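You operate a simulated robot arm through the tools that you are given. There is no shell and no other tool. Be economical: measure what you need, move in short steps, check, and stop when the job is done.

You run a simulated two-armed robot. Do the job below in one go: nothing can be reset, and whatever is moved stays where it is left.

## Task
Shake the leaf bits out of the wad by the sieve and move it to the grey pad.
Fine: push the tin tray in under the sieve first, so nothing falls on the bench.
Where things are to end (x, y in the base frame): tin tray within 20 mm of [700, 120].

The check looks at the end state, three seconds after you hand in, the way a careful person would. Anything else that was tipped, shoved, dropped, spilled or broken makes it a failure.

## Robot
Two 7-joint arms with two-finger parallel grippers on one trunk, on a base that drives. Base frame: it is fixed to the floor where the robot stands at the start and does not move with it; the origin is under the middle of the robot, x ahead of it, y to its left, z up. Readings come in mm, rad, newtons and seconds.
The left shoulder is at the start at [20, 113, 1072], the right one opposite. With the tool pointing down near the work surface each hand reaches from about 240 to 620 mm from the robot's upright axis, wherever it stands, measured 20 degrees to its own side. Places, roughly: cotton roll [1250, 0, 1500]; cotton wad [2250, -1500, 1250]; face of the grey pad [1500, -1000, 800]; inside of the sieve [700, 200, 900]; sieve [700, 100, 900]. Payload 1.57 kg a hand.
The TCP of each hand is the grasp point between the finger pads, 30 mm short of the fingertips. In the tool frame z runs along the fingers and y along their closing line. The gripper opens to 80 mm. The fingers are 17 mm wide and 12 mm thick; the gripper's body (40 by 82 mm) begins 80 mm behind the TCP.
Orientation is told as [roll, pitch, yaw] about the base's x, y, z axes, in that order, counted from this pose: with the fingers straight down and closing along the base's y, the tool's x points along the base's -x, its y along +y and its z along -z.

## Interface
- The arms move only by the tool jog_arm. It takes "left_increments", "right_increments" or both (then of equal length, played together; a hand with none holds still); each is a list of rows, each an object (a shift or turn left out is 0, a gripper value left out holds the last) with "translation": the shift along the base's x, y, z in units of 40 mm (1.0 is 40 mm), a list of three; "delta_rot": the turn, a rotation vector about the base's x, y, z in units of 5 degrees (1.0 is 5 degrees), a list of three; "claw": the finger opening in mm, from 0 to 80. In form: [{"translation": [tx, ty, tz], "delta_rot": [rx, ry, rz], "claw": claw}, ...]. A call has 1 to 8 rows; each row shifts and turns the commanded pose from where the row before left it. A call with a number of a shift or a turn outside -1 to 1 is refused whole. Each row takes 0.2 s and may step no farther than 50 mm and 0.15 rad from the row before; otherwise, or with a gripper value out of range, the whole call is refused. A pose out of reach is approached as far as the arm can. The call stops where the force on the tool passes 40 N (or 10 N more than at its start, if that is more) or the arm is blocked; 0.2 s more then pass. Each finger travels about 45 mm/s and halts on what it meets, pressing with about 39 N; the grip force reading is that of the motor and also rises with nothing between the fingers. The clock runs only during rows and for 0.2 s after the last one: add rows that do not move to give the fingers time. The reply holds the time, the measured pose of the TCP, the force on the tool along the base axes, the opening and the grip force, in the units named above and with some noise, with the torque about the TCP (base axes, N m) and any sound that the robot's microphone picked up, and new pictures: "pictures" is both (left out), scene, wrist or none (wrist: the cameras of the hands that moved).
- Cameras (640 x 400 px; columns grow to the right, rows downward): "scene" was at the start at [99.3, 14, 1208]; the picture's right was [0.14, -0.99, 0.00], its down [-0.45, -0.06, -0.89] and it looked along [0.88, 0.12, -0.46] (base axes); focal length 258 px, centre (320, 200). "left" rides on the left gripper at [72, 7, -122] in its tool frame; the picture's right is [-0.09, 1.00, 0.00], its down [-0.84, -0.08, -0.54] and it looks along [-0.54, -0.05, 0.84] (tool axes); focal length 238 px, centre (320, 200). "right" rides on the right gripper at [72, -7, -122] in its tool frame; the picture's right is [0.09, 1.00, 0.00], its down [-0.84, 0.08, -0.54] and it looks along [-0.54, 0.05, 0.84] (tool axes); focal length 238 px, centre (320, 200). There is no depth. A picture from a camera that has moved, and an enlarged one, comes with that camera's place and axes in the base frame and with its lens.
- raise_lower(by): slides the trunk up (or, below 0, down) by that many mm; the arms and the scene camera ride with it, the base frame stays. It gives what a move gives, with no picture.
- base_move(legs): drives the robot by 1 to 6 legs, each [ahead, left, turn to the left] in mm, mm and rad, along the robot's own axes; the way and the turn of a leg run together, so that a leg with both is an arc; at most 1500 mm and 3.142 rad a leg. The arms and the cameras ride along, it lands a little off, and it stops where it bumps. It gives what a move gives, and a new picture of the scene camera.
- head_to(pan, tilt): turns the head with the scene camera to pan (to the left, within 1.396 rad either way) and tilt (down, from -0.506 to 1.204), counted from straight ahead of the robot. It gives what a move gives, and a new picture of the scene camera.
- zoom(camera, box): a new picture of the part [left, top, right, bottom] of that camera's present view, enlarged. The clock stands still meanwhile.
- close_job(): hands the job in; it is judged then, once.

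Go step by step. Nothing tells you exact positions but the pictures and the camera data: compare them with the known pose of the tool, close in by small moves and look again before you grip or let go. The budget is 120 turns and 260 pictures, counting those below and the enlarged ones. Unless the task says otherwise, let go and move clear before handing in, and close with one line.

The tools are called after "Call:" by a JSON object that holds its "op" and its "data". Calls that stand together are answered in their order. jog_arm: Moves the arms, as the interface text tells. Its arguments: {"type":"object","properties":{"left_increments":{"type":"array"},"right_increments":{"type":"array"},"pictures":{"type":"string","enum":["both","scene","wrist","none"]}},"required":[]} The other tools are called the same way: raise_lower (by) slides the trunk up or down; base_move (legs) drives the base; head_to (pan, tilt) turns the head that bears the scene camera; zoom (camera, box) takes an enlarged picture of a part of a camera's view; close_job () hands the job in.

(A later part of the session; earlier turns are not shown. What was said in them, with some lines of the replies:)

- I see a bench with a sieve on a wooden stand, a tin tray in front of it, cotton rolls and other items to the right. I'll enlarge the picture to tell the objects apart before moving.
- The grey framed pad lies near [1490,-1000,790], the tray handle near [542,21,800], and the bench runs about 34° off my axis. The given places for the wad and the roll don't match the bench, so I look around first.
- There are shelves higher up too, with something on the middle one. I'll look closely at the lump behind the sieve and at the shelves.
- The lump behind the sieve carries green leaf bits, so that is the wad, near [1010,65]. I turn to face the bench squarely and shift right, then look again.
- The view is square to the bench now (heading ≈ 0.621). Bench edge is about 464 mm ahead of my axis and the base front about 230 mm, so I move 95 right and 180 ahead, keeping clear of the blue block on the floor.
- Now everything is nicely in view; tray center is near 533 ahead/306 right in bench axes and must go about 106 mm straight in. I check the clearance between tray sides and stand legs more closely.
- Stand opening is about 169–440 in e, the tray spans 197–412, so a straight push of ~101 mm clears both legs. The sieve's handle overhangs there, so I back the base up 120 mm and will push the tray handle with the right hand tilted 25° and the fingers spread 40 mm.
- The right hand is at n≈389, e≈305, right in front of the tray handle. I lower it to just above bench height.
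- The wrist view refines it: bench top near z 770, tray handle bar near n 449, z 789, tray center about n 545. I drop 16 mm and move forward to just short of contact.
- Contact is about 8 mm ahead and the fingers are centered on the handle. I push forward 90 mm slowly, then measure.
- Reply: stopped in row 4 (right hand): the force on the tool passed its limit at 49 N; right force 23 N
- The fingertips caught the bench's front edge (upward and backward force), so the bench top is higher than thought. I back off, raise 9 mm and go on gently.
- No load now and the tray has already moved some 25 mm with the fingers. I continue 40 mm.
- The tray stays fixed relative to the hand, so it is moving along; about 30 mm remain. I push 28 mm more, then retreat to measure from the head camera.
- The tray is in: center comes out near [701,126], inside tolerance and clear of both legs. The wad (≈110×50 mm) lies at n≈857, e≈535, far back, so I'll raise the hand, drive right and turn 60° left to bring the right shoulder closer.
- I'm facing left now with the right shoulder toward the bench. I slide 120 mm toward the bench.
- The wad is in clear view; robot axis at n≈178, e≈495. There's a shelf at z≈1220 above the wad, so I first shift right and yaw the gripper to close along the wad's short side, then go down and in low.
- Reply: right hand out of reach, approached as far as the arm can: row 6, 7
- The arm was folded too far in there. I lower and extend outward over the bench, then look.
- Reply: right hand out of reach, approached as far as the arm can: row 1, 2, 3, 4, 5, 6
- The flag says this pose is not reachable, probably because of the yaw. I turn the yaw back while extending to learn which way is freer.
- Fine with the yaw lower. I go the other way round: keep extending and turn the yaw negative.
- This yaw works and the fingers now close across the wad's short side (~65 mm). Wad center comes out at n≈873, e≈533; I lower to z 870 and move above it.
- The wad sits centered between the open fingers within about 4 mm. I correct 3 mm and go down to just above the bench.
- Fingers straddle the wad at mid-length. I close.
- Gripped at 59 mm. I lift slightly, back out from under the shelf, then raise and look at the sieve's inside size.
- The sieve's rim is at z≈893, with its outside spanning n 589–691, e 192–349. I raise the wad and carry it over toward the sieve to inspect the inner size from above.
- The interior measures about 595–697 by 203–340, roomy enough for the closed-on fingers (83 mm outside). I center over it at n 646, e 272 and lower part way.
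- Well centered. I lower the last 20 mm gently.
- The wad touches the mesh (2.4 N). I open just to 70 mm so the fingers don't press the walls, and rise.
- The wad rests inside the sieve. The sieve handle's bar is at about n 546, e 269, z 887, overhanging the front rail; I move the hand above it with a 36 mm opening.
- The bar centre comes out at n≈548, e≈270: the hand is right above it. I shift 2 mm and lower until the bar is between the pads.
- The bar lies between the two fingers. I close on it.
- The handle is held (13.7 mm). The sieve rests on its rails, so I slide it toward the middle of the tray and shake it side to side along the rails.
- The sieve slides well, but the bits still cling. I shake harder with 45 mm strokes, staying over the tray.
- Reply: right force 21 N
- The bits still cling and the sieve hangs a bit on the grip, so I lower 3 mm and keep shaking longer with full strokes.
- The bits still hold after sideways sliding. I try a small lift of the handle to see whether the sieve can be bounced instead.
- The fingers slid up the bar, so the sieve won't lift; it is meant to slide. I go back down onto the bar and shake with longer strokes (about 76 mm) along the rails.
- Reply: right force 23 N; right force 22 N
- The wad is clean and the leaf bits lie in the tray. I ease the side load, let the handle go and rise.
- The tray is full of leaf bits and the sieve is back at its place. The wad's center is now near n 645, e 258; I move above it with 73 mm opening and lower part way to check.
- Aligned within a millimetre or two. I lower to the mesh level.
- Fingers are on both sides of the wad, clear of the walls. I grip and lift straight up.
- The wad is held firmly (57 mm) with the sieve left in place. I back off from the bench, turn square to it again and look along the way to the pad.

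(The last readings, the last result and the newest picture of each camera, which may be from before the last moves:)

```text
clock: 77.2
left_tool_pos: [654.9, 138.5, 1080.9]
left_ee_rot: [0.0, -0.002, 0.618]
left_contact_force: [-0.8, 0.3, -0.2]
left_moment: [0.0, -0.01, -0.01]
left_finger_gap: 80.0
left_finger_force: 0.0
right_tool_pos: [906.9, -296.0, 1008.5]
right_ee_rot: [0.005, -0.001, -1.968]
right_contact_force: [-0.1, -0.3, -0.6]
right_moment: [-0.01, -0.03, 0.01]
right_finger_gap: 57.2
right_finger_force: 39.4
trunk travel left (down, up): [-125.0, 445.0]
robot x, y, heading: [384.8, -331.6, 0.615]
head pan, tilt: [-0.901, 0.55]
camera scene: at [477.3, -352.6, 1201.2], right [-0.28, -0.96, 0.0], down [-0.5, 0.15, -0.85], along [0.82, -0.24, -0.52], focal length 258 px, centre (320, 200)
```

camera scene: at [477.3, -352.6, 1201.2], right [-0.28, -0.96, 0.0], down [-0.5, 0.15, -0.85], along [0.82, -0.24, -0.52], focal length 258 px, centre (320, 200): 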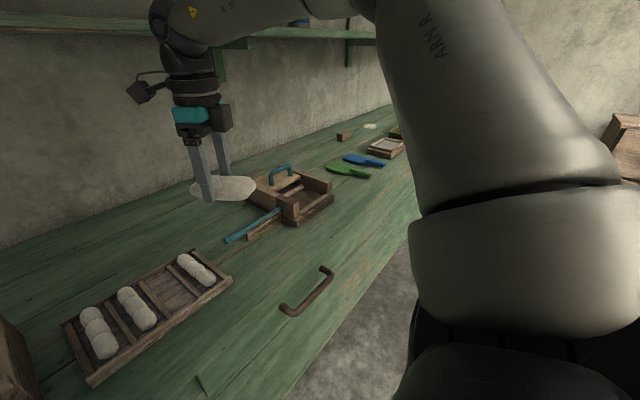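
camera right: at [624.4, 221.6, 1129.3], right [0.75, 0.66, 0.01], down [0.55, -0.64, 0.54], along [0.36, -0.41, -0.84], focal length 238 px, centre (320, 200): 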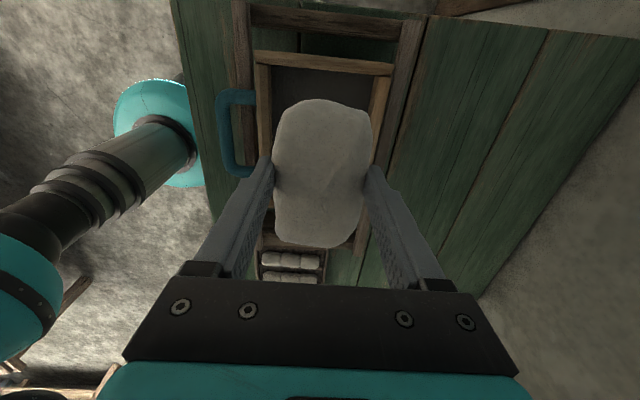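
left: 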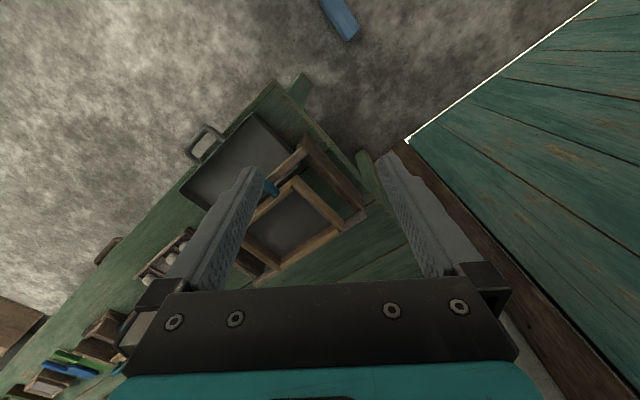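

The floor along the bench looks clear. I drive right in two stages.

Call:
{"op": "base_move", "data": {"legs": [[0, -500, 0]]}}

Call:
{"op": "head_to", "data": {"pan": -0.35, "tilt": 0.7}}

```text
clock: 80.0
left_tool_pos: [935.6, -259.0, 1081.8]
left_ee_rot: [-0.001, 0.0, 0.622]
left_contact_force: [0.2, 0.3, 0.7]
left_moment: [-0.02, 0.04, -0.04]
left_finger_gap: 80.0
left_finger_force: 0.1
right_tool_pos: [1189.8, -691.9, 1006.7]
right_ee_rot: [0.005, -0.001, -1.961]
right_contact_force: [-0.5, 0.0, -0.4]
right_moment: [-0.01, -0.02, 0.02]
right_finger_gap: 57.4
right_finger_force: 38.5
trunk travel left (down, up): [-125.0, 445.0]
robot x, y, heading: [667.2, -731.2, 0.626]
head pan, tilt: [-0.901, 0.55]
camera scene: at [760.6, -750.2, 1201.2], right [-0.28, -0.96, 0.0], down [-0.5, 0.14, -0.85], along [0.82, -0.24, -0.52], focal length 258 px, centre (320, 200)
```

scene: 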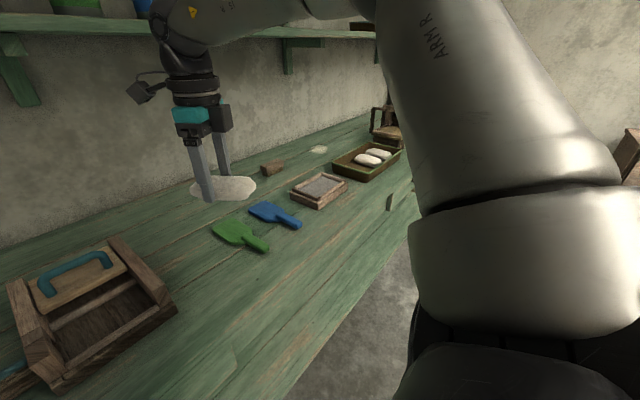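

```text
clock: 81.0
left_tool_pos: [935.5, -257.8, 1080.1]
left_ee_rot: [0.0, 0.0, 0.623]
left_contact_force: [1.0, -0.3, -1.1]
left_moment: [0.02, -0.01, 0.01]
left_finger_gap: 80.1
left_finger_force: 0.0
right_tool_pos: [1190.0, -691.9, 1007.0]
right_ee_rot: [0.005, -0.001, -1.961]
right_contact_force: [-0.1, 0.2, -0.7]
right_moment: [-0.01, 0.03, -0.01]
right_finger_gap: 57.2
right_finger_force: 38.7
trunk travel left (down, up): [-125.0, 445.0]
robot x, y, heading: [669.0, -727.2, 0.621]
head pan, tilt: [-0.351, 0.7]
camera scene: at [756.1, -702.6, 1188.1], right [0.27, -0.96, 0.0], down [-0.62, -0.17, -0.77], along [0.74, 0.2, -0.64], focal length 258 px, centre (320, 200)
```

scene: 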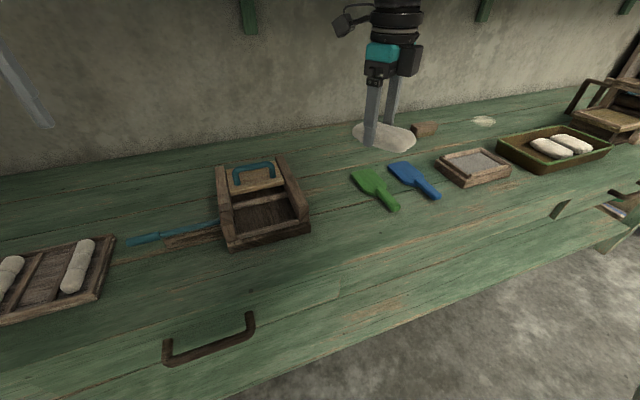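

The grey pad sits at about n 640, e 1630. I drive 375 mm further right so the held wad comes in line with it.

Call:
{"op": "base_move", "data": {"legs": [[0, -375, 0]]}}

Call:
{"op": "jog_arm", "data": {"right_increments": [{"delta_rot": [0, 0, 1]}, {"delta_rot": [0, 0, 1]}, {"delta_rot": [0, 0, 1]}, {"delta_rot": [0, 0, 1]}, {"delta_rot": [0, 0, 1]}, {"delta_rot": [0, 0, 1]}, {"delta_rot": [0, 0, 1]}, {"delta_rot": [0, 0, 1]}], "pictures": "none"}}

Call:
{"op": "jog_arm", "data": {"right_increments": [{"delta_rot": [0, 0, 1]}, {"delta_rot": [0, 0, 1]}, {"delta_rot": [0, 0, 1]}, {"delta_rot": [0, 0, 0.6]}, {}]}}

Call:
{"op": "zoom", "data": {"camera": "scene", "box": [280, 60, 480, 220]}}

```text
clock: 83.4
left_tool_pos: [1155.6, -567.0, 1080.7]
left_ee_rot: [0.001, 0.0, 0.625]
left_contact_force: [0.9, -0.1, -0.8]
left_moment: [0.06, 0.02, -0.02]
left_finger_gap: 79.8
left_finger_force: 0.1
right_tool_pos: [1413.3, -999.0, 1007.5]
right_ee_rot: [0.004, 0.001, -1.959]
right_contact_force: [0.4, 0.1, 0.7]
right_moment: [0.01, 0.05, -0.04]
right_finger_gap: 57.1
right_finger_force: 39.0
trunk travel left (down, up): [-125.0, 445.0]
robot x, y, heading: [889.1, -1041.7, 0.622]
head pan, tilt: [-0.351, 0.7]
camera scene: at [978.7, -1012.3, 1188.1], right [0.27, -0.96, 0.0], down [-0.62, -0.17, -0.76], along [0.74, 0.21, -0.64], focal length 258 px, centre (320, 200)
```

scene: 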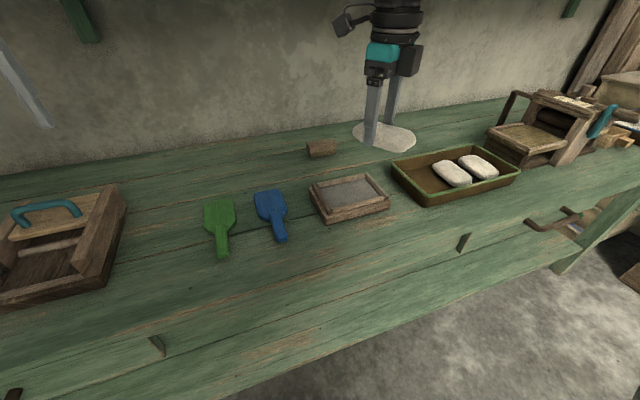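

```text
clock: 85.2
left_tool_pos: [1155.2, -567.3, 1081.4]
left_ee_rot: [-0.001, 0.0, 0.627]
left_contact_force: [-0.6, 0.1, 0.1]
left_moment: [0.01, 0.0, 0.0]
left_finger_gap: 80.0
left_finger_force: 0.1
right_tool_pos: [1413.3, -999.2, 1006.6]
right_ee_rot: [0.005, 0.0, -1.258]
right_contact_force: [-0.1, 0.2, -0.2]
right_moment: [0.01, 0.03, -0.02]
right_finger_gap: 57.5
right_finger_force: 39.2
trunk travel left (down, up): [-125.0, 445.0]
robot x, y, heading: [888.9, -1040.6, 0.624]
head pan, tilt: [-0.351, 0.7]
```

```text
clock: 86.4
left_tool_pos: [1155.5, -567.1, 1081.7]
left_ee_rot: [-0.002, -0.001, 0.627]
left_contact_force: [-1.2, -0.3, -0.1]
left_moment: [0.04, 0.0, 0.0]
left_finger_gap: 80.1
left_finger_force: 0.1
right_tool_pos: [1414.2, -997.1, 1007.8]
right_ee_rot: [0.004, 0.0, -0.942]
right_contact_force: [1.0, 0.3, -1.0]
right_moment: [-0.04, 0.0, -0.01]
right_finger_gap: 57.2
right_finger_force: 39.1
trunk travel left (down, up): [-125.0, 445.0]
robot x, y, heading: [889.9, -1041.9, 0.632]
head pan, tilt: [-0.351, 0.7]
camera scene: at [978.5, -1012.1, 1188.1], right [0.27, -0.96, 0.0], down [-0.62, -0.17, -0.76], along [0.74, 0.21, -0.64], focal length 258 px, centre (320, 200)
camera right: at [1364.3, -944.3, 1129.3], right [0.75, 0.66, 0.01], down [0.55, -0.63, 0.54], along [0.36, -0.41, -0.84], focal length 238 px, centre (320, 200)
```

scene: 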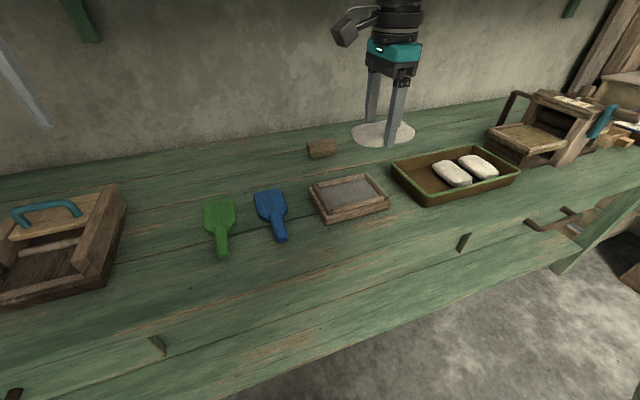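
right: 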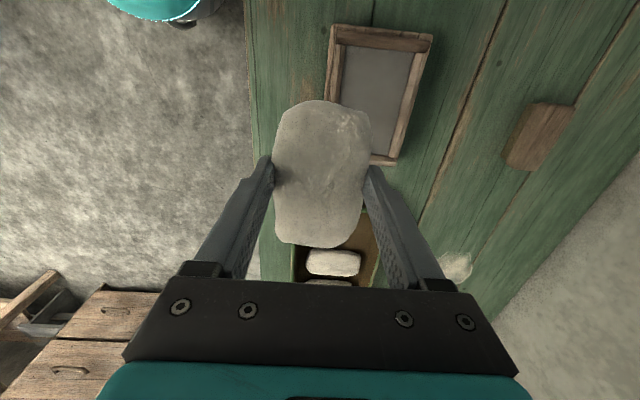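

```text
2.50 times, centred on (380, 140) of scene
camera zoom: at [978.5, -1012.1, 1188.1], right [0.27, -0.96, 0.0], down [-0.62, -0.17, -0.76], along [0.74, 0.21, -0.64], focal length 645 px, centre (170, 350)
```

zoom: 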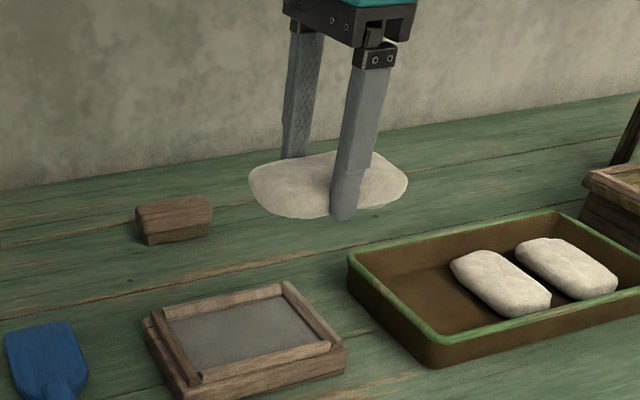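

The pad's grey face (≈81×124 mm, inset in a frame) comes out at n≈634, e≈1612, z≈818. I move above it and lower to z 900 for a closer check.

Call:
{"op": "jog_arm", "data": {"right_increments": [{"translation": [0.49, 0.69, 0]}, {"translation": [0.49, 0.69, 0]}, {"translation": [0, 0, -0.9]}, {"translation": [0, 0, -0.9]}, {"translation": [0, 0, -0.9]}, {}]}}

Call:
{"op": "zoom", "data": {"camera": "right", "box": [160, 20, 480, 280]}}

Call:
{"op": "zoom", "data": {"camera": "scene", "box": [280, 110, 430, 230]}}

```text
clock: 87.8
left_tool_pos: [1154.8, -567.0, 1080.9]
left_ee_rot: [0.001, -0.001, 0.626]
left_contact_force: [0.1, 0.1, 1.0]
left_moment: [0.03, 0.01, 0.0]
left_finger_gap: 79.8
left_finger_force: 0.0
right_tool_pos: [1453.0, -940.5, 897.3]
right_ee_rot: [0.005, -0.001, -0.946]
right_contact_force: [-0.7, -0.2, -0.3]
right_moment: [-0.01, 0.0, -0.02]
right_finger_gap: 57.0
right_finger_force: 38.6
trunk travel left (down, up): [-125.0, 445.0]
robot x, y, heading: [889.7, -1044.4, 0.625]
head pan, tilt: [-0.351, 0.7]
camera scene: at [978.4, -1012.1, 1188.1], right [0.27, -0.96, 0.0], down [-0.62, -0.17, -0.77], along [0.74, 0.21, -0.64], focal length 258 px, centre (320, 200)
camera right: at [1403.4, -887.3, 1018.8], right [0.75, 0.66, 0.01], down [0.55, -0.63, 0.54], along [0.36, -0.41, -0.84], focal length 238 px, centre (320, 200)
```

scene: 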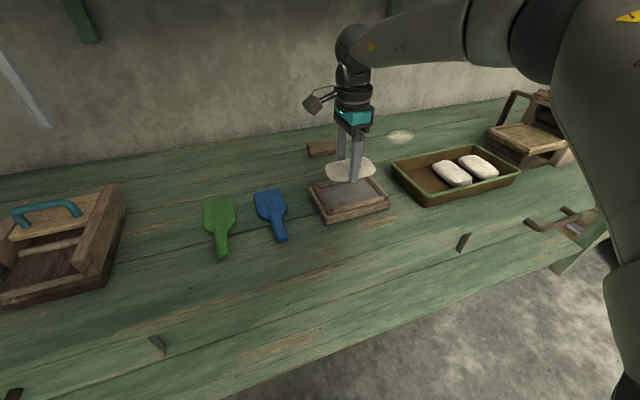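
right: 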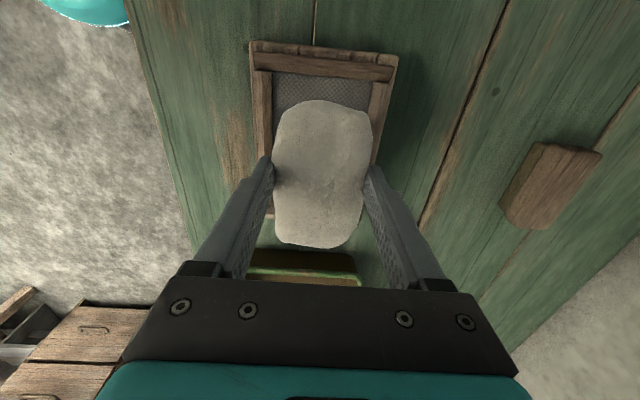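

```text
1.54 times, centred on (320, 150) of right
camera zoom: at [1403.4, -887.3, 1018.8], right [0.75, 0.66, 0.01], down [0.55, -0.63, 0.54], along [0.36, -0.41, -0.84], focal length 367 px, centre (320, 277)
```

zoom: 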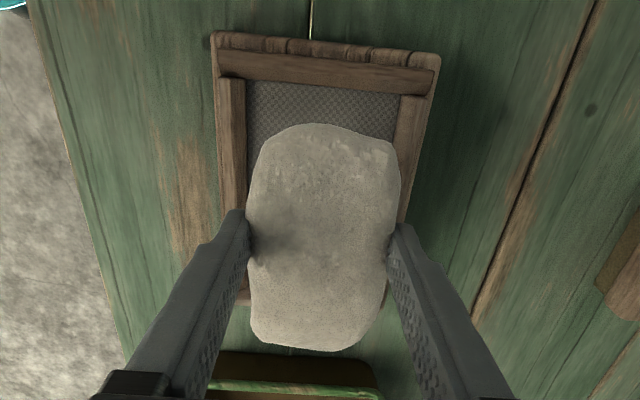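

```text
3.33 times, centred on (355, 170) of scene
camera zoom: at [978.4, -1012.1, 1188.1], right [0.27, -0.96, 0.0], down [-0.62, -0.17, -0.77], along [0.74, 0.21, -0.64], focal length 860 px, centre (203, 300)
```

zoom: 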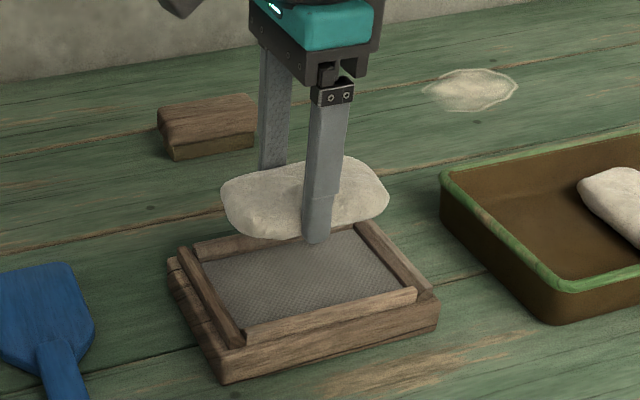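

The wad hovers over the pad about 4–6 mm off center. I correct (toward right) and lower 33 mm, then check.

Call:
{"op": "jog_arm", "data": {"right_increments": [{"translation": [0.01, -0.18, -0.4]}, {"translation": [0, 0, -0.43]}, {}]}}

Call:
{"op": "zoom", "data": {"camera": "scene", "box": [290, 130, 410, 230]}}

Call:
{"op": "zoom", "data": {"camera": "right", "box": [160, 20, 480, 280]}}

```text
clock: 88.6
left_tool_pos: [1155.2, -566.9, 1079.9]
left_ee_rot: [0.0, 0.001, 0.625]
left_contact_force: [0.2, 0.7, -0.6]
left_moment: [-0.02, -0.01, 0.01]
left_finger_gap: 79.8
left_finger_force: 0.0
right_tool_pos: [1452.8, -949.8, 865.3]
right_ee_rot: [0.005, -0.001, -0.946]
right_contact_force: [-0.2, 0.6, -0.9]
right_moment: [-0.02, 0.01, 0.02]
right_finger_gap: 57.3
right_finger_force: 39.1
trunk travel left (down, up): [-125.0, 445.0]
robot x, y, heading: [890.4, -1038.7, 0.625]
head pan, tilt: [-0.351, 0.7]
camera scene: at [978.5, -1012.0, 1188.1], right [0.27, -0.96, 0.0], down [-0.62, -0.17, -0.76], along [0.74, 0.21, -0.64], focal length 258 px, centre (320, 200)
camera right: at [1403.8, -896.1, 986.6], right [0.75, 0.66, 0.01], down [0.55, -0.63, 0.54], along [0.36, -0.41, -0.84], focal length 238 px, centre (320, 200)
```

scene: 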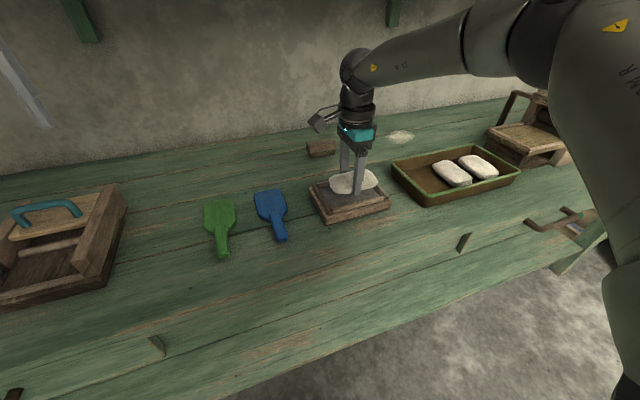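
right: 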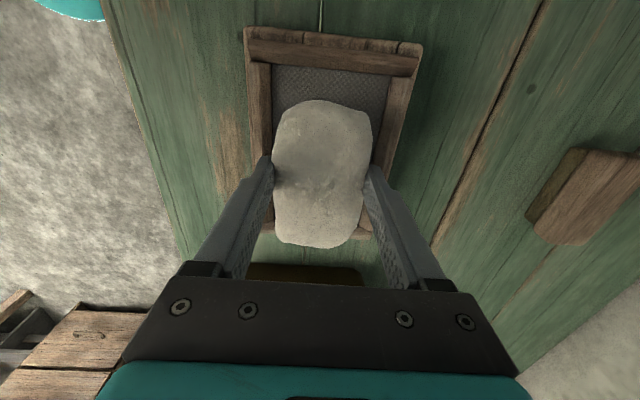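

```text
4.00 times, centred on (350, 180) of scene
camera zoom: at [978.5, -1012.0, 1188.1], right [0.27, -0.96, 0.0], down [-0.62, -0.17, -0.76], along [0.74, 0.21, -0.64], focal length 1032 px, centre (200, 280)
```

zoom: 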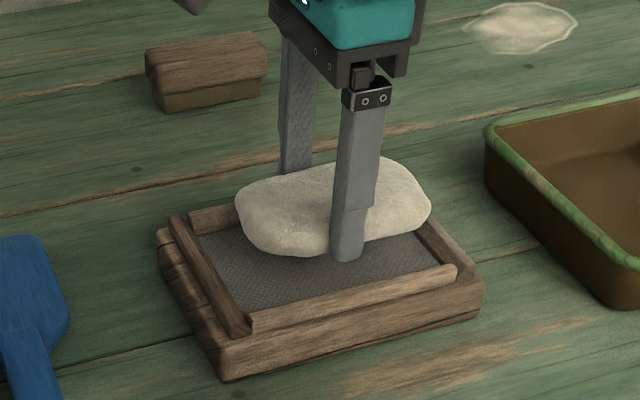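

```text
1.54 times, centred on (320, 150) of right
camera zoom: at [1403.8, -896.1, 986.6], right [0.75, 0.66, 0.01], down [0.55, -0.63, 0.54], along [0.36, -0.41, -0.84], focal length 367 px, centre (320, 277)
```

zoom: 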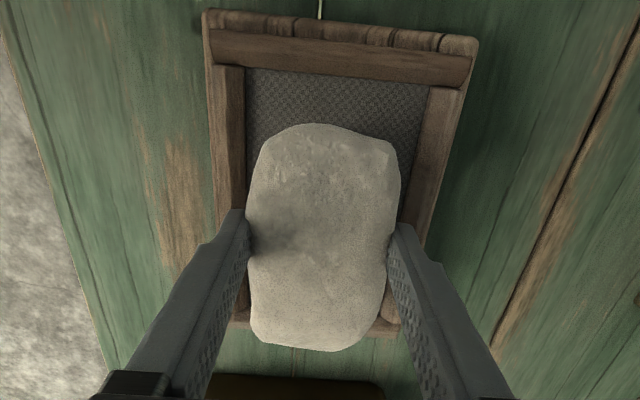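

Centered on the pad (TCP n 629, e 1618 against 630, 1617). I creep down, watching the force.

Call:
{"op": "jog_arm", "data": {"right_increments": [{"translation": [0.02, 0.01, -0.15]}, {"translation": [0, 0, -0.1]}, {}], "pictures": "none"}}

Call:
{"op": "zoom", "data": {"camera": "scene", "box": [290, 130, 410, 230]}}

```text
clock: 89.4
left_tool_pos: [1155.2, -567.3, 1080.3]
left_ee_rot: [0.0, 0.001, 0.627]
left_contact_force: [-0.3, 0.4, -0.1]
left_moment: [-0.03, -0.01, -0.01]
left_finger_gap: 80.0
left_finger_force: 0.1
right_tool_pos: [1451.7, -951.2, 856.1]
right_ee_rot: [0.009, 0.0, -0.945]
right_contact_force: [0.5, -0.8, -0.3]
right_moment: [0.03, 0.0, -0.03]
right_finger_gap: 56.9
right_finger_force: 38.6
trunk travel left (down, up): [-125.0, 445.0]
robot x, y, heading: [891.1, -1037.1, 0.624]
head pan, tilt: [-0.351, 0.7]
```

```text
4.00 times, centred on (350, 180) of scene
camera zoom: at [978.5, -1012.1, 1188.1], right [0.27, -0.96, 0.0], down [-0.62, -0.17, -0.76], along [0.74, 0.21, -0.64], focal length 1032 px, centre (200, 280)
```

zoom: 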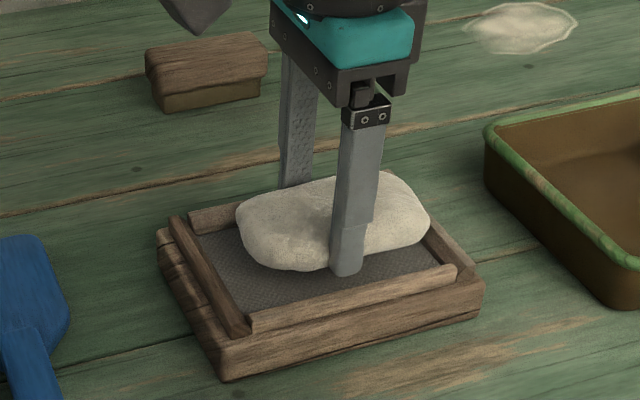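

Call:
{"op": "jog_arm", "data": {"right_increments": [{"translation": [0, 0, -0.13]}, {}], "pictures": "none"}}

Call:
{"op": "zoom", "data": {"camera": "scene", "box": [290, 130, 410, 230]}}

```text
clock: 90.0
left_tool_pos: [1155.8, -566.6, 1080.0]
left_ee_rot: [-0.001, 0.002, 0.626]
left_contact_force: [-0.6, -0.8, -0.8]
left_moment: [0.0, 0.04, -0.05]
left_finger_gap: 80.1
left_finger_force: 0.1
right_tool_pos: [1452.2, -951.2, 850.7]
right_ee_rot: [0.009, -0.001, -0.946]
right_contact_force: [0.7, 0.4, -1.0]
right_moment: [0.02, -0.02, 0.01]
right_finger_gap: 56.9
right_finger_force: 39.0
right hand out of reach, approached as far as the arm can: row 1
trunk travel left (down, up): [-125.0, 445.0]
robot x, y, heading: [889.8, -1041.5, 0.627]
head pan, tilt: [-0.351, 0.7]
```

```text
4.00 times, centred on (350, 180) of scene
camera zoom: at [978.5, -1012.1, 1188.1], right [0.27, -0.96, 0.0], down [-0.62, -0.17, -0.76], along [0.74, 0.21, -0.64], focal length 1032 px, centre (200, 280)
```

zoom: 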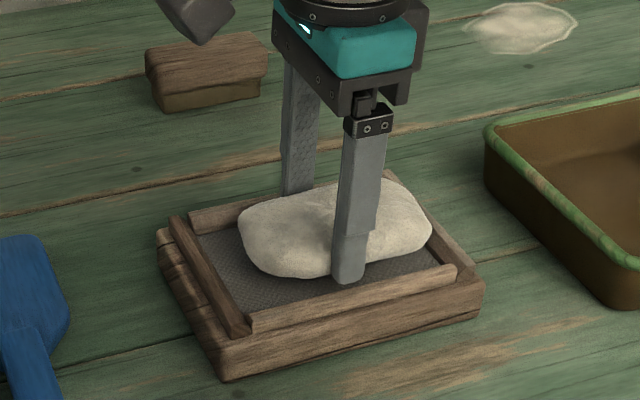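

The arm is at the edge of its reach here, so I lower the trunk instead in small steps.

Call:
{"op": "raise_lower", "data": {"by": -4}}

Call:
{"op": "zoom", "data": {"camera": "scene", "box": [290, 130, 410, 230]}}

```text
clock: 90.5
left_tool_pos: [1155.0, -567.0, 1076.6]
left_ee_rot: [-0.001, 0.0, 0.627]
left_contact_force: [0.1, -0.2, -0.2]
left_moment: [0.0, 0.01, 0.0]
left_finger_gap: 80.1
left_finger_force: 0.1
right_tool_pos: [1451.3, -951.9, 848.2]
right_ee_rot: [0.01, 0.0, -0.946]
right_contact_force: [1.7, -0.4, 5.2]
right_moment: [-0.13, 0.14, 0.02]
right_finger_gap: 57.0
right_finger_force: 38.9
trunk travel left (down, up): [-121.0, 449.0]
robot x, y, heading: [886.8, -1043.3, 0.625]
head pan, tilt: [-0.351, 0.7]
```

```text
4.00 times, centred on (350, 180) of scene
camera zoom: at [978.3, -1012.1, 1184.1], right [0.27, -0.96, 0.0], down [-0.62, -0.17, -0.77], along [0.74, 0.21, -0.64], focal length 1032 px, centre (200, 280)
```

zoom: 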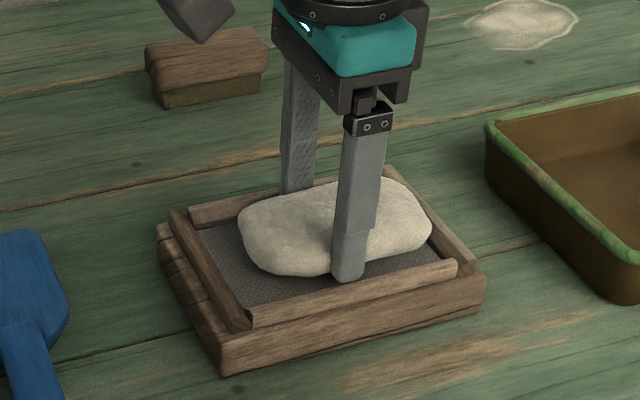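

The wad has touched down on the pad (5 N up). I open only slightly and rise straight up.

Call:
{"op": "jog_arm", "data": {"right_increments": [{"translation": [0, 0, 0.03], "claw": 63}, {}, {}], "pictures": "wrist"}}

Call:
{"op": "zoom", "data": {"camera": "scene", "box": [290, 130, 410, 230]}}

```text
clock: 91.3
left_tool_pos: [1156.8, -566.1, 1077.4]
left_ee_rot: [0.0, 0.002, 0.624]
left_contact_force: [-0.4, 0.4, 0.0]
left_moment: [-0.04, -0.01, -0.01]
left_finger_gap: 80.0
left_finger_force: 0.0
right_tool_pos: [1452.4, -951.8, 850.0]
right_ee_rot: [0.012, -0.001, -0.947]
right_contact_force: [8.6, 7.9, -0.4]
right_moment: [0.23, -0.26, -0.02]
right_finger_gap: 60.6
right_finger_force: 0.0
trunk travel left (down, up): [-121.0, 449.0]
robot x, y, heading: [888.4, -1044.4, 0.625]
head pan, tilt: [-0.351, 0.7]
camera right: at [1403.1, -898.0, 970.4], right [0.75, 0.66, 0.01], down [0.55, -0.64, 0.54], along [0.36, -0.4, -0.84], focal length 238 px, centre (320, 200)
```

right: 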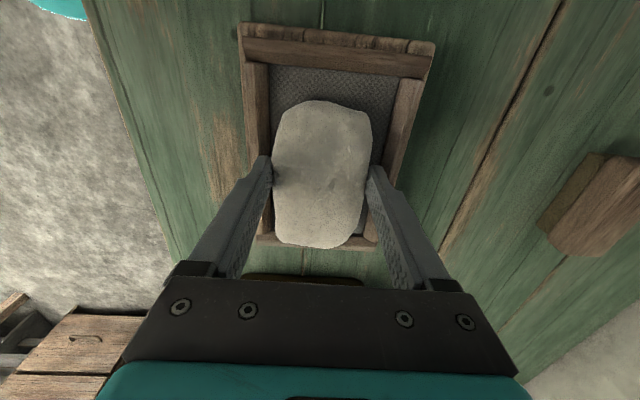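

```text
4.00 times, centred on (350, 180) of scene
camera zoom: at [979.3, -1011.2, 1184.0], right [0.27, -0.96, 0.0], down [-0.62, -0.17, -0.76], along [0.74, 0.21, -0.64], focal length 1032 px, centre (200, 280)
```

zoom: 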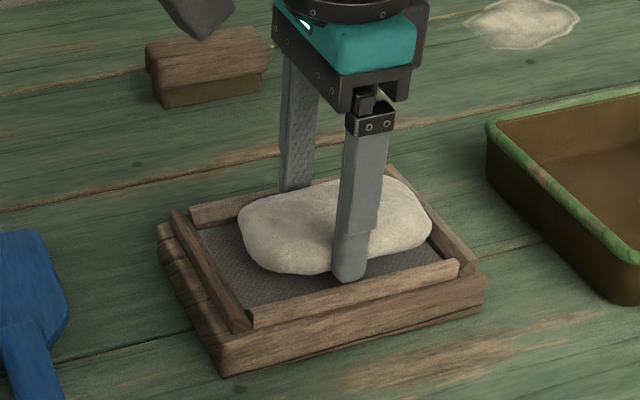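

The front finger leans on the pad's frame. I relieve that by a millimetre and then rise.

Call:
{"op": "jog_arm", "data": {"right_increments": [{"translation": [0.03, 0.02, 0], "claw": 60}, {}], "pictures": "none"}}

```text
clock: 92.0
left_tool_pos: [1155.7, -567.4, 1075.2]
left_ee_rot: [0.001, 0.001, 0.628]
left_contact_force: [0.6, 0.0, -0.6]
left_moment: [-0.02, 0.05, 0.03]
left_finger_gap: 79.9
left_finger_force: 0.1
right_tool_pos: [1452.4, -953.0, 848.2]
right_ee_rot: [0.01, -0.001, -0.944]
right_contact_force: [6.7, 5.9, 6.1]
right_moment: [0.06, -0.04, -0.05]
right_finger_gap: 60.8
right_finger_force: 0.6
trunk travel left (down, up): [-121.0, 449.0]
robot x, y, heading: [890.1, -1043.2, 0.624]
head pan, tilt: [-0.351, 0.7]
```

Call:
{"op": "jog_arm", "data": {"right_increments": [{"translation": [0.02, 0.015, 0.08]}, {"translation": [0.02, 0.015, 0.1]}, {}], "pictures": "wrist"}}

Call:
{"op": "zoom", "data": {"camera": "scene", "box": [290, 130, 410, 230]}}

```text
clock: 92.8
left_tool_pos: [1155.8, -566.5, 1076.4]
left_ee_rot: [0.0, 0.0, 0.626]
left_contact_force: [-0.9, 0.0, -0.5]
left_moment: [-0.06, 0.01, 0.03]
left_finger_gap: 80.1
left_finger_force: 0.1
right_tool_pos: [1454.1, -951.9, 855.8]
right_ee_rot: [0.007, -0.001, -0.947]
right_contact_force: [-0.1, 0.0, -0.3]
right_moment: [0.02, -0.01, 0.02]
right_finger_gap: 61.1
right_finger_force: 0.8
trunk travel left (down, up): [-121.0, 449.0]
robot x, y, heading: [891.0, -1043.3, 0.623]
head pan, tilt: [-0.351, 0.7]
camera right: at [1404.6, -897.9, 976.7], right [0.75, 0.66, 0.01], down [0.55, -0.64, 0.54], along [0.36, -0.41, -0.84], focal length 238 px, centre (320, 200)
```

right: 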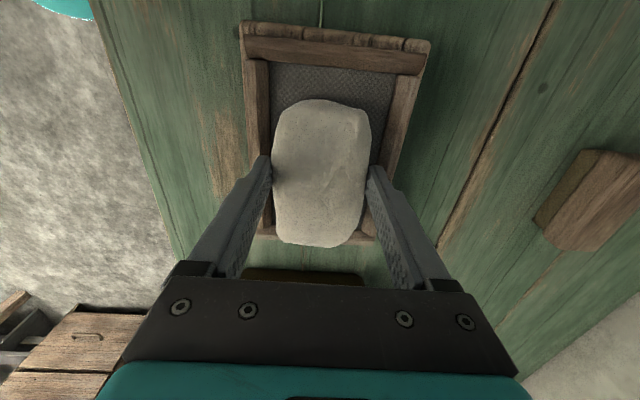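

```text
4.00 times, centred on (350, 180) of scene
camera zoom: at [978.5, -1012.1, 1184.1], right [0.27, -0.96, 0.0], down [-0.62, -0.17, -0.76], along [0.74, 0.21, -0.64], focal length 1032 px, centre (200, 280)
```

zoom: 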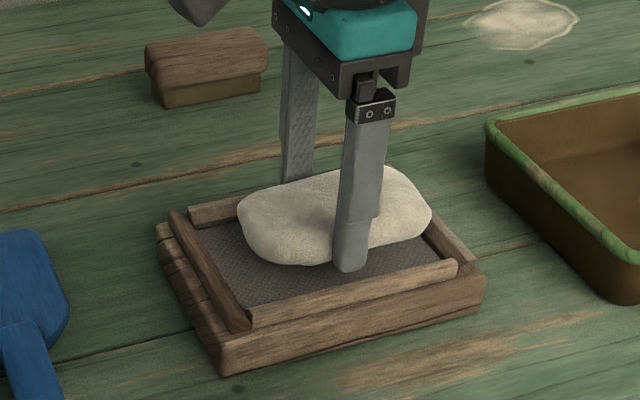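

The wad is still lightly held, with the tips now just above the frame and the wad a few mm over the face. I open wider here so it settles onto the pad.

Call:
{"op": "jog_arm", "data": {"right_increments": [{"claw": 74}, {}, {}], "pictures": "wrist"}}

Call:
{"op": "zoom", "data": {"camera": "scene", "box": [290, 130, 410, 230]}}

```text
clock: 93.5
left_tool_pos: [1155.0, -566.5, 1076.3]
left_ee_rot: [0.002, -0.001, 0.625]
left_contact_force: [-0.7, -0.6, 0.4]
left_moment: [0.01, -0.02, 0.01]
left_finger_gap: 79.8
left_finger_force: 0.1
right_tool_pos: [1454.5, -951.0, 856.3]
right_ee_rot: [0.009, 0.001, -0.945]
right_contact_force: [-0.4, 0.7, -0.1]
right_moment: [0.0, 0.02, -0.01]
right_finger_gap: 74.3
right_finger_force: 0.1
trunk travel left (down, up): [-121.0, 449.0]
robot x, y, heading: [889.9, -1046.0, 0.625]
head pan, tilt: [-0.351, 0.7]
camera right: at [1404.7, -897.6, 977.1], right [0.75, 0.66, 0.01], down [0.55, -0.64, 0.54], along [0.36, -0.4, -0.84], focal length 238 px, centre (320, 200)
```

right: 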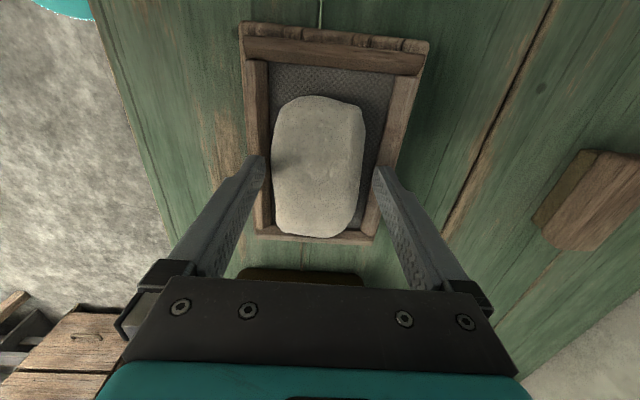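

```text
4.00 times, centred on (350, 180) of scene
camera zoom: at [978.5, -1012.1, 1184.1], right [0.27, -0.96, 0.0], down [-0.62, -0.17, -0.76], along [0.74, 0.21, -0.64], focal length 1032 px, centre (200, 280)
```

zoom: 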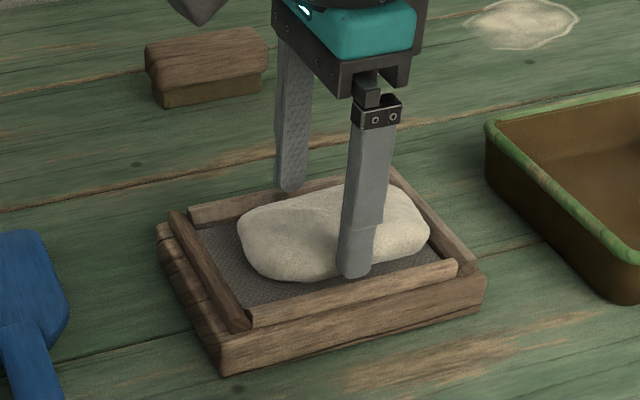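

The wad lies flat on the pad inside the frame. I rise clear and take a last look.

Call:
{"op": "jog_arm", "data": {"right_increments": [{"translation": [0, 0, 0.5]}, {"translation": [0, 0, 0.9]}, {"translation": [0, 0, 0.9]}, {"translation": [0, 0, 0.9]}, {"translation": [-0.7, -0.5, 0]}, {"translation": [-0.7, -0.5, 0]}, {"translation": [-0.7, -0.5, 0]}], "pictures": "scene"}}

Call:
{"op": "zoom", "data": {"camera": "scene", "box": [270, 130, 430, 240]}}

Call:
{"op": "head_to", "data": {"pan": 1.0, "tilt": 0.35}}

```text
clock: 95.2
left_tool_pos: [1156.1, -567.3, 1076.8]
left_ee_rot: [-0.001, 0.0, 0.627]
left_contact_force: [-0.6, -0.1, 0.2]
left_moment: [-0.03, -0.02, 0.0]
left_finger_gap: 79.8
left_finger_force: 0.2
right_tool_pos: [1372.1, -1011.9, 985.1]
right_ee_rot: [0.007, 0.001, -0.947]
right_contact_force: [-0.1, -0.1, 0.9]
right_moment: [-0.01, -0.01, -0.01]
right_finger_gap: 74.1
right_finger_force: 0.1
trunk travel left (down, up): [-121.0, 449.0]
robot x, y, heading: [893.9, -1043.3, 0.627]
head pan, tilt: [-0.351, 0.7]
camera scene: at [978.3, -1012.3, 1184.1], right [0.27, -0.96, 0.0], down [-0.62, -0.17, -0.77], along [0.74, 0.21, -0.64], focal length 258 px, centre (320, 200)
```

scene: 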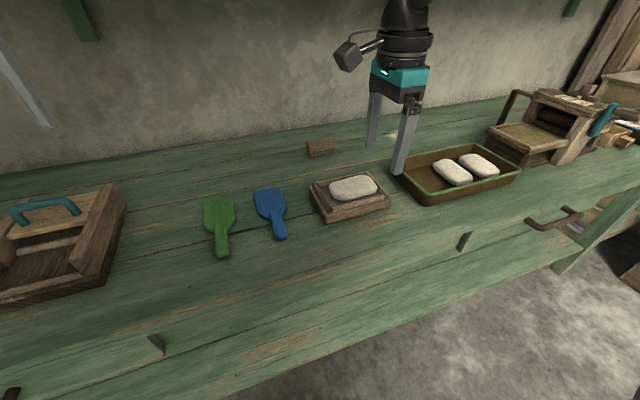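

```text
3.64 times, centred on (350, 185) of scene
camera zoom: at [978.3, -1012.3, 1184.1], right [0.27, -0.96, 0.0], down [-0.62, -0.17, -0.77], along [0.74, 0.21, -0.64], focal length 938 px, centre (211, 254)
```

zoom: 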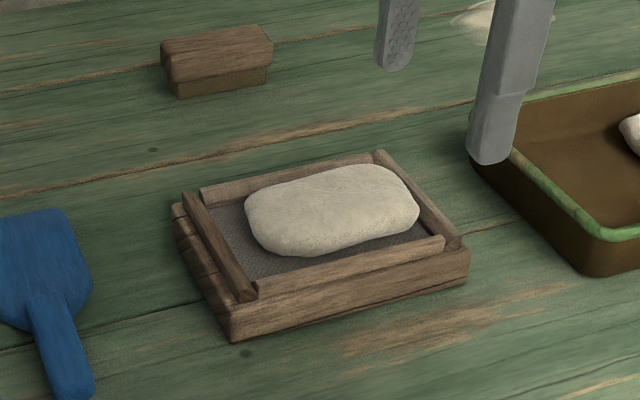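

```text
clock: 96.7
left_tool_pos: [1155.5, -566.8, 1076.4]
left_ee_rot: [-0.001, 0.0, 0.626]
left_contact_force: [0.1, 0.7, 1.9]
left_moment: [0.0, 0.01, -0.04]
left_finger_gap: 79.9
left_finger_force: 0.1
right_tool_pos: [1372.9, -1011.3, 984.1]
right_ee_rot: [0.007, -0.001, -0.947]
right_contact_force: [0.3, 0.6, 0.3]
right_moment: [-0.01, 0.01, 0.0]
right_finger_gap: 73.8
right_finger_force: 0.0
trunk travel left (down, up): [-121.0, 449.0]
robot x, y, heading: [886.1, -1040.2, 0.624]
head pan, tilt: [1.0, 0.351]
camera scene: at [891.7, -942.1, 1215.5], right [1.0, 0.05, 0.0], down [0.02, -0.34, -0.94], along [-0.05, 0.94, -0.34], focal length 258 px, centre (320, 200)
```

scene: 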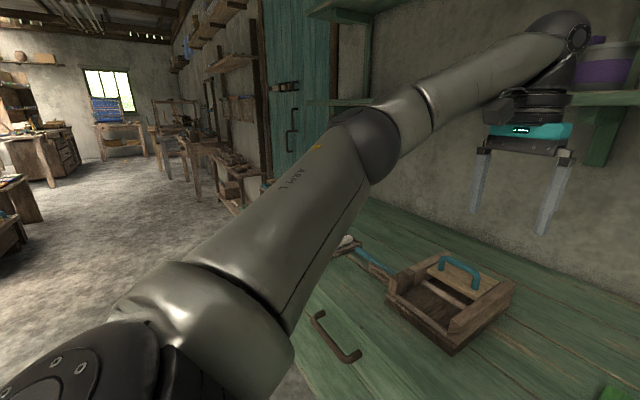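

The wad rests clean and centered on the grey pad, both hands are clear, and the tray and sieve were last seen in place. I hand in.

Call:
{"op": "close_job", "data": {}}

```text
The job is handed in.
```

The wad is shaken clean and lies on the grey pad. The leaf bits I could see all fell into the tin tray, which I measured at about [701, 126]; the sieve is back in its place on the stand.
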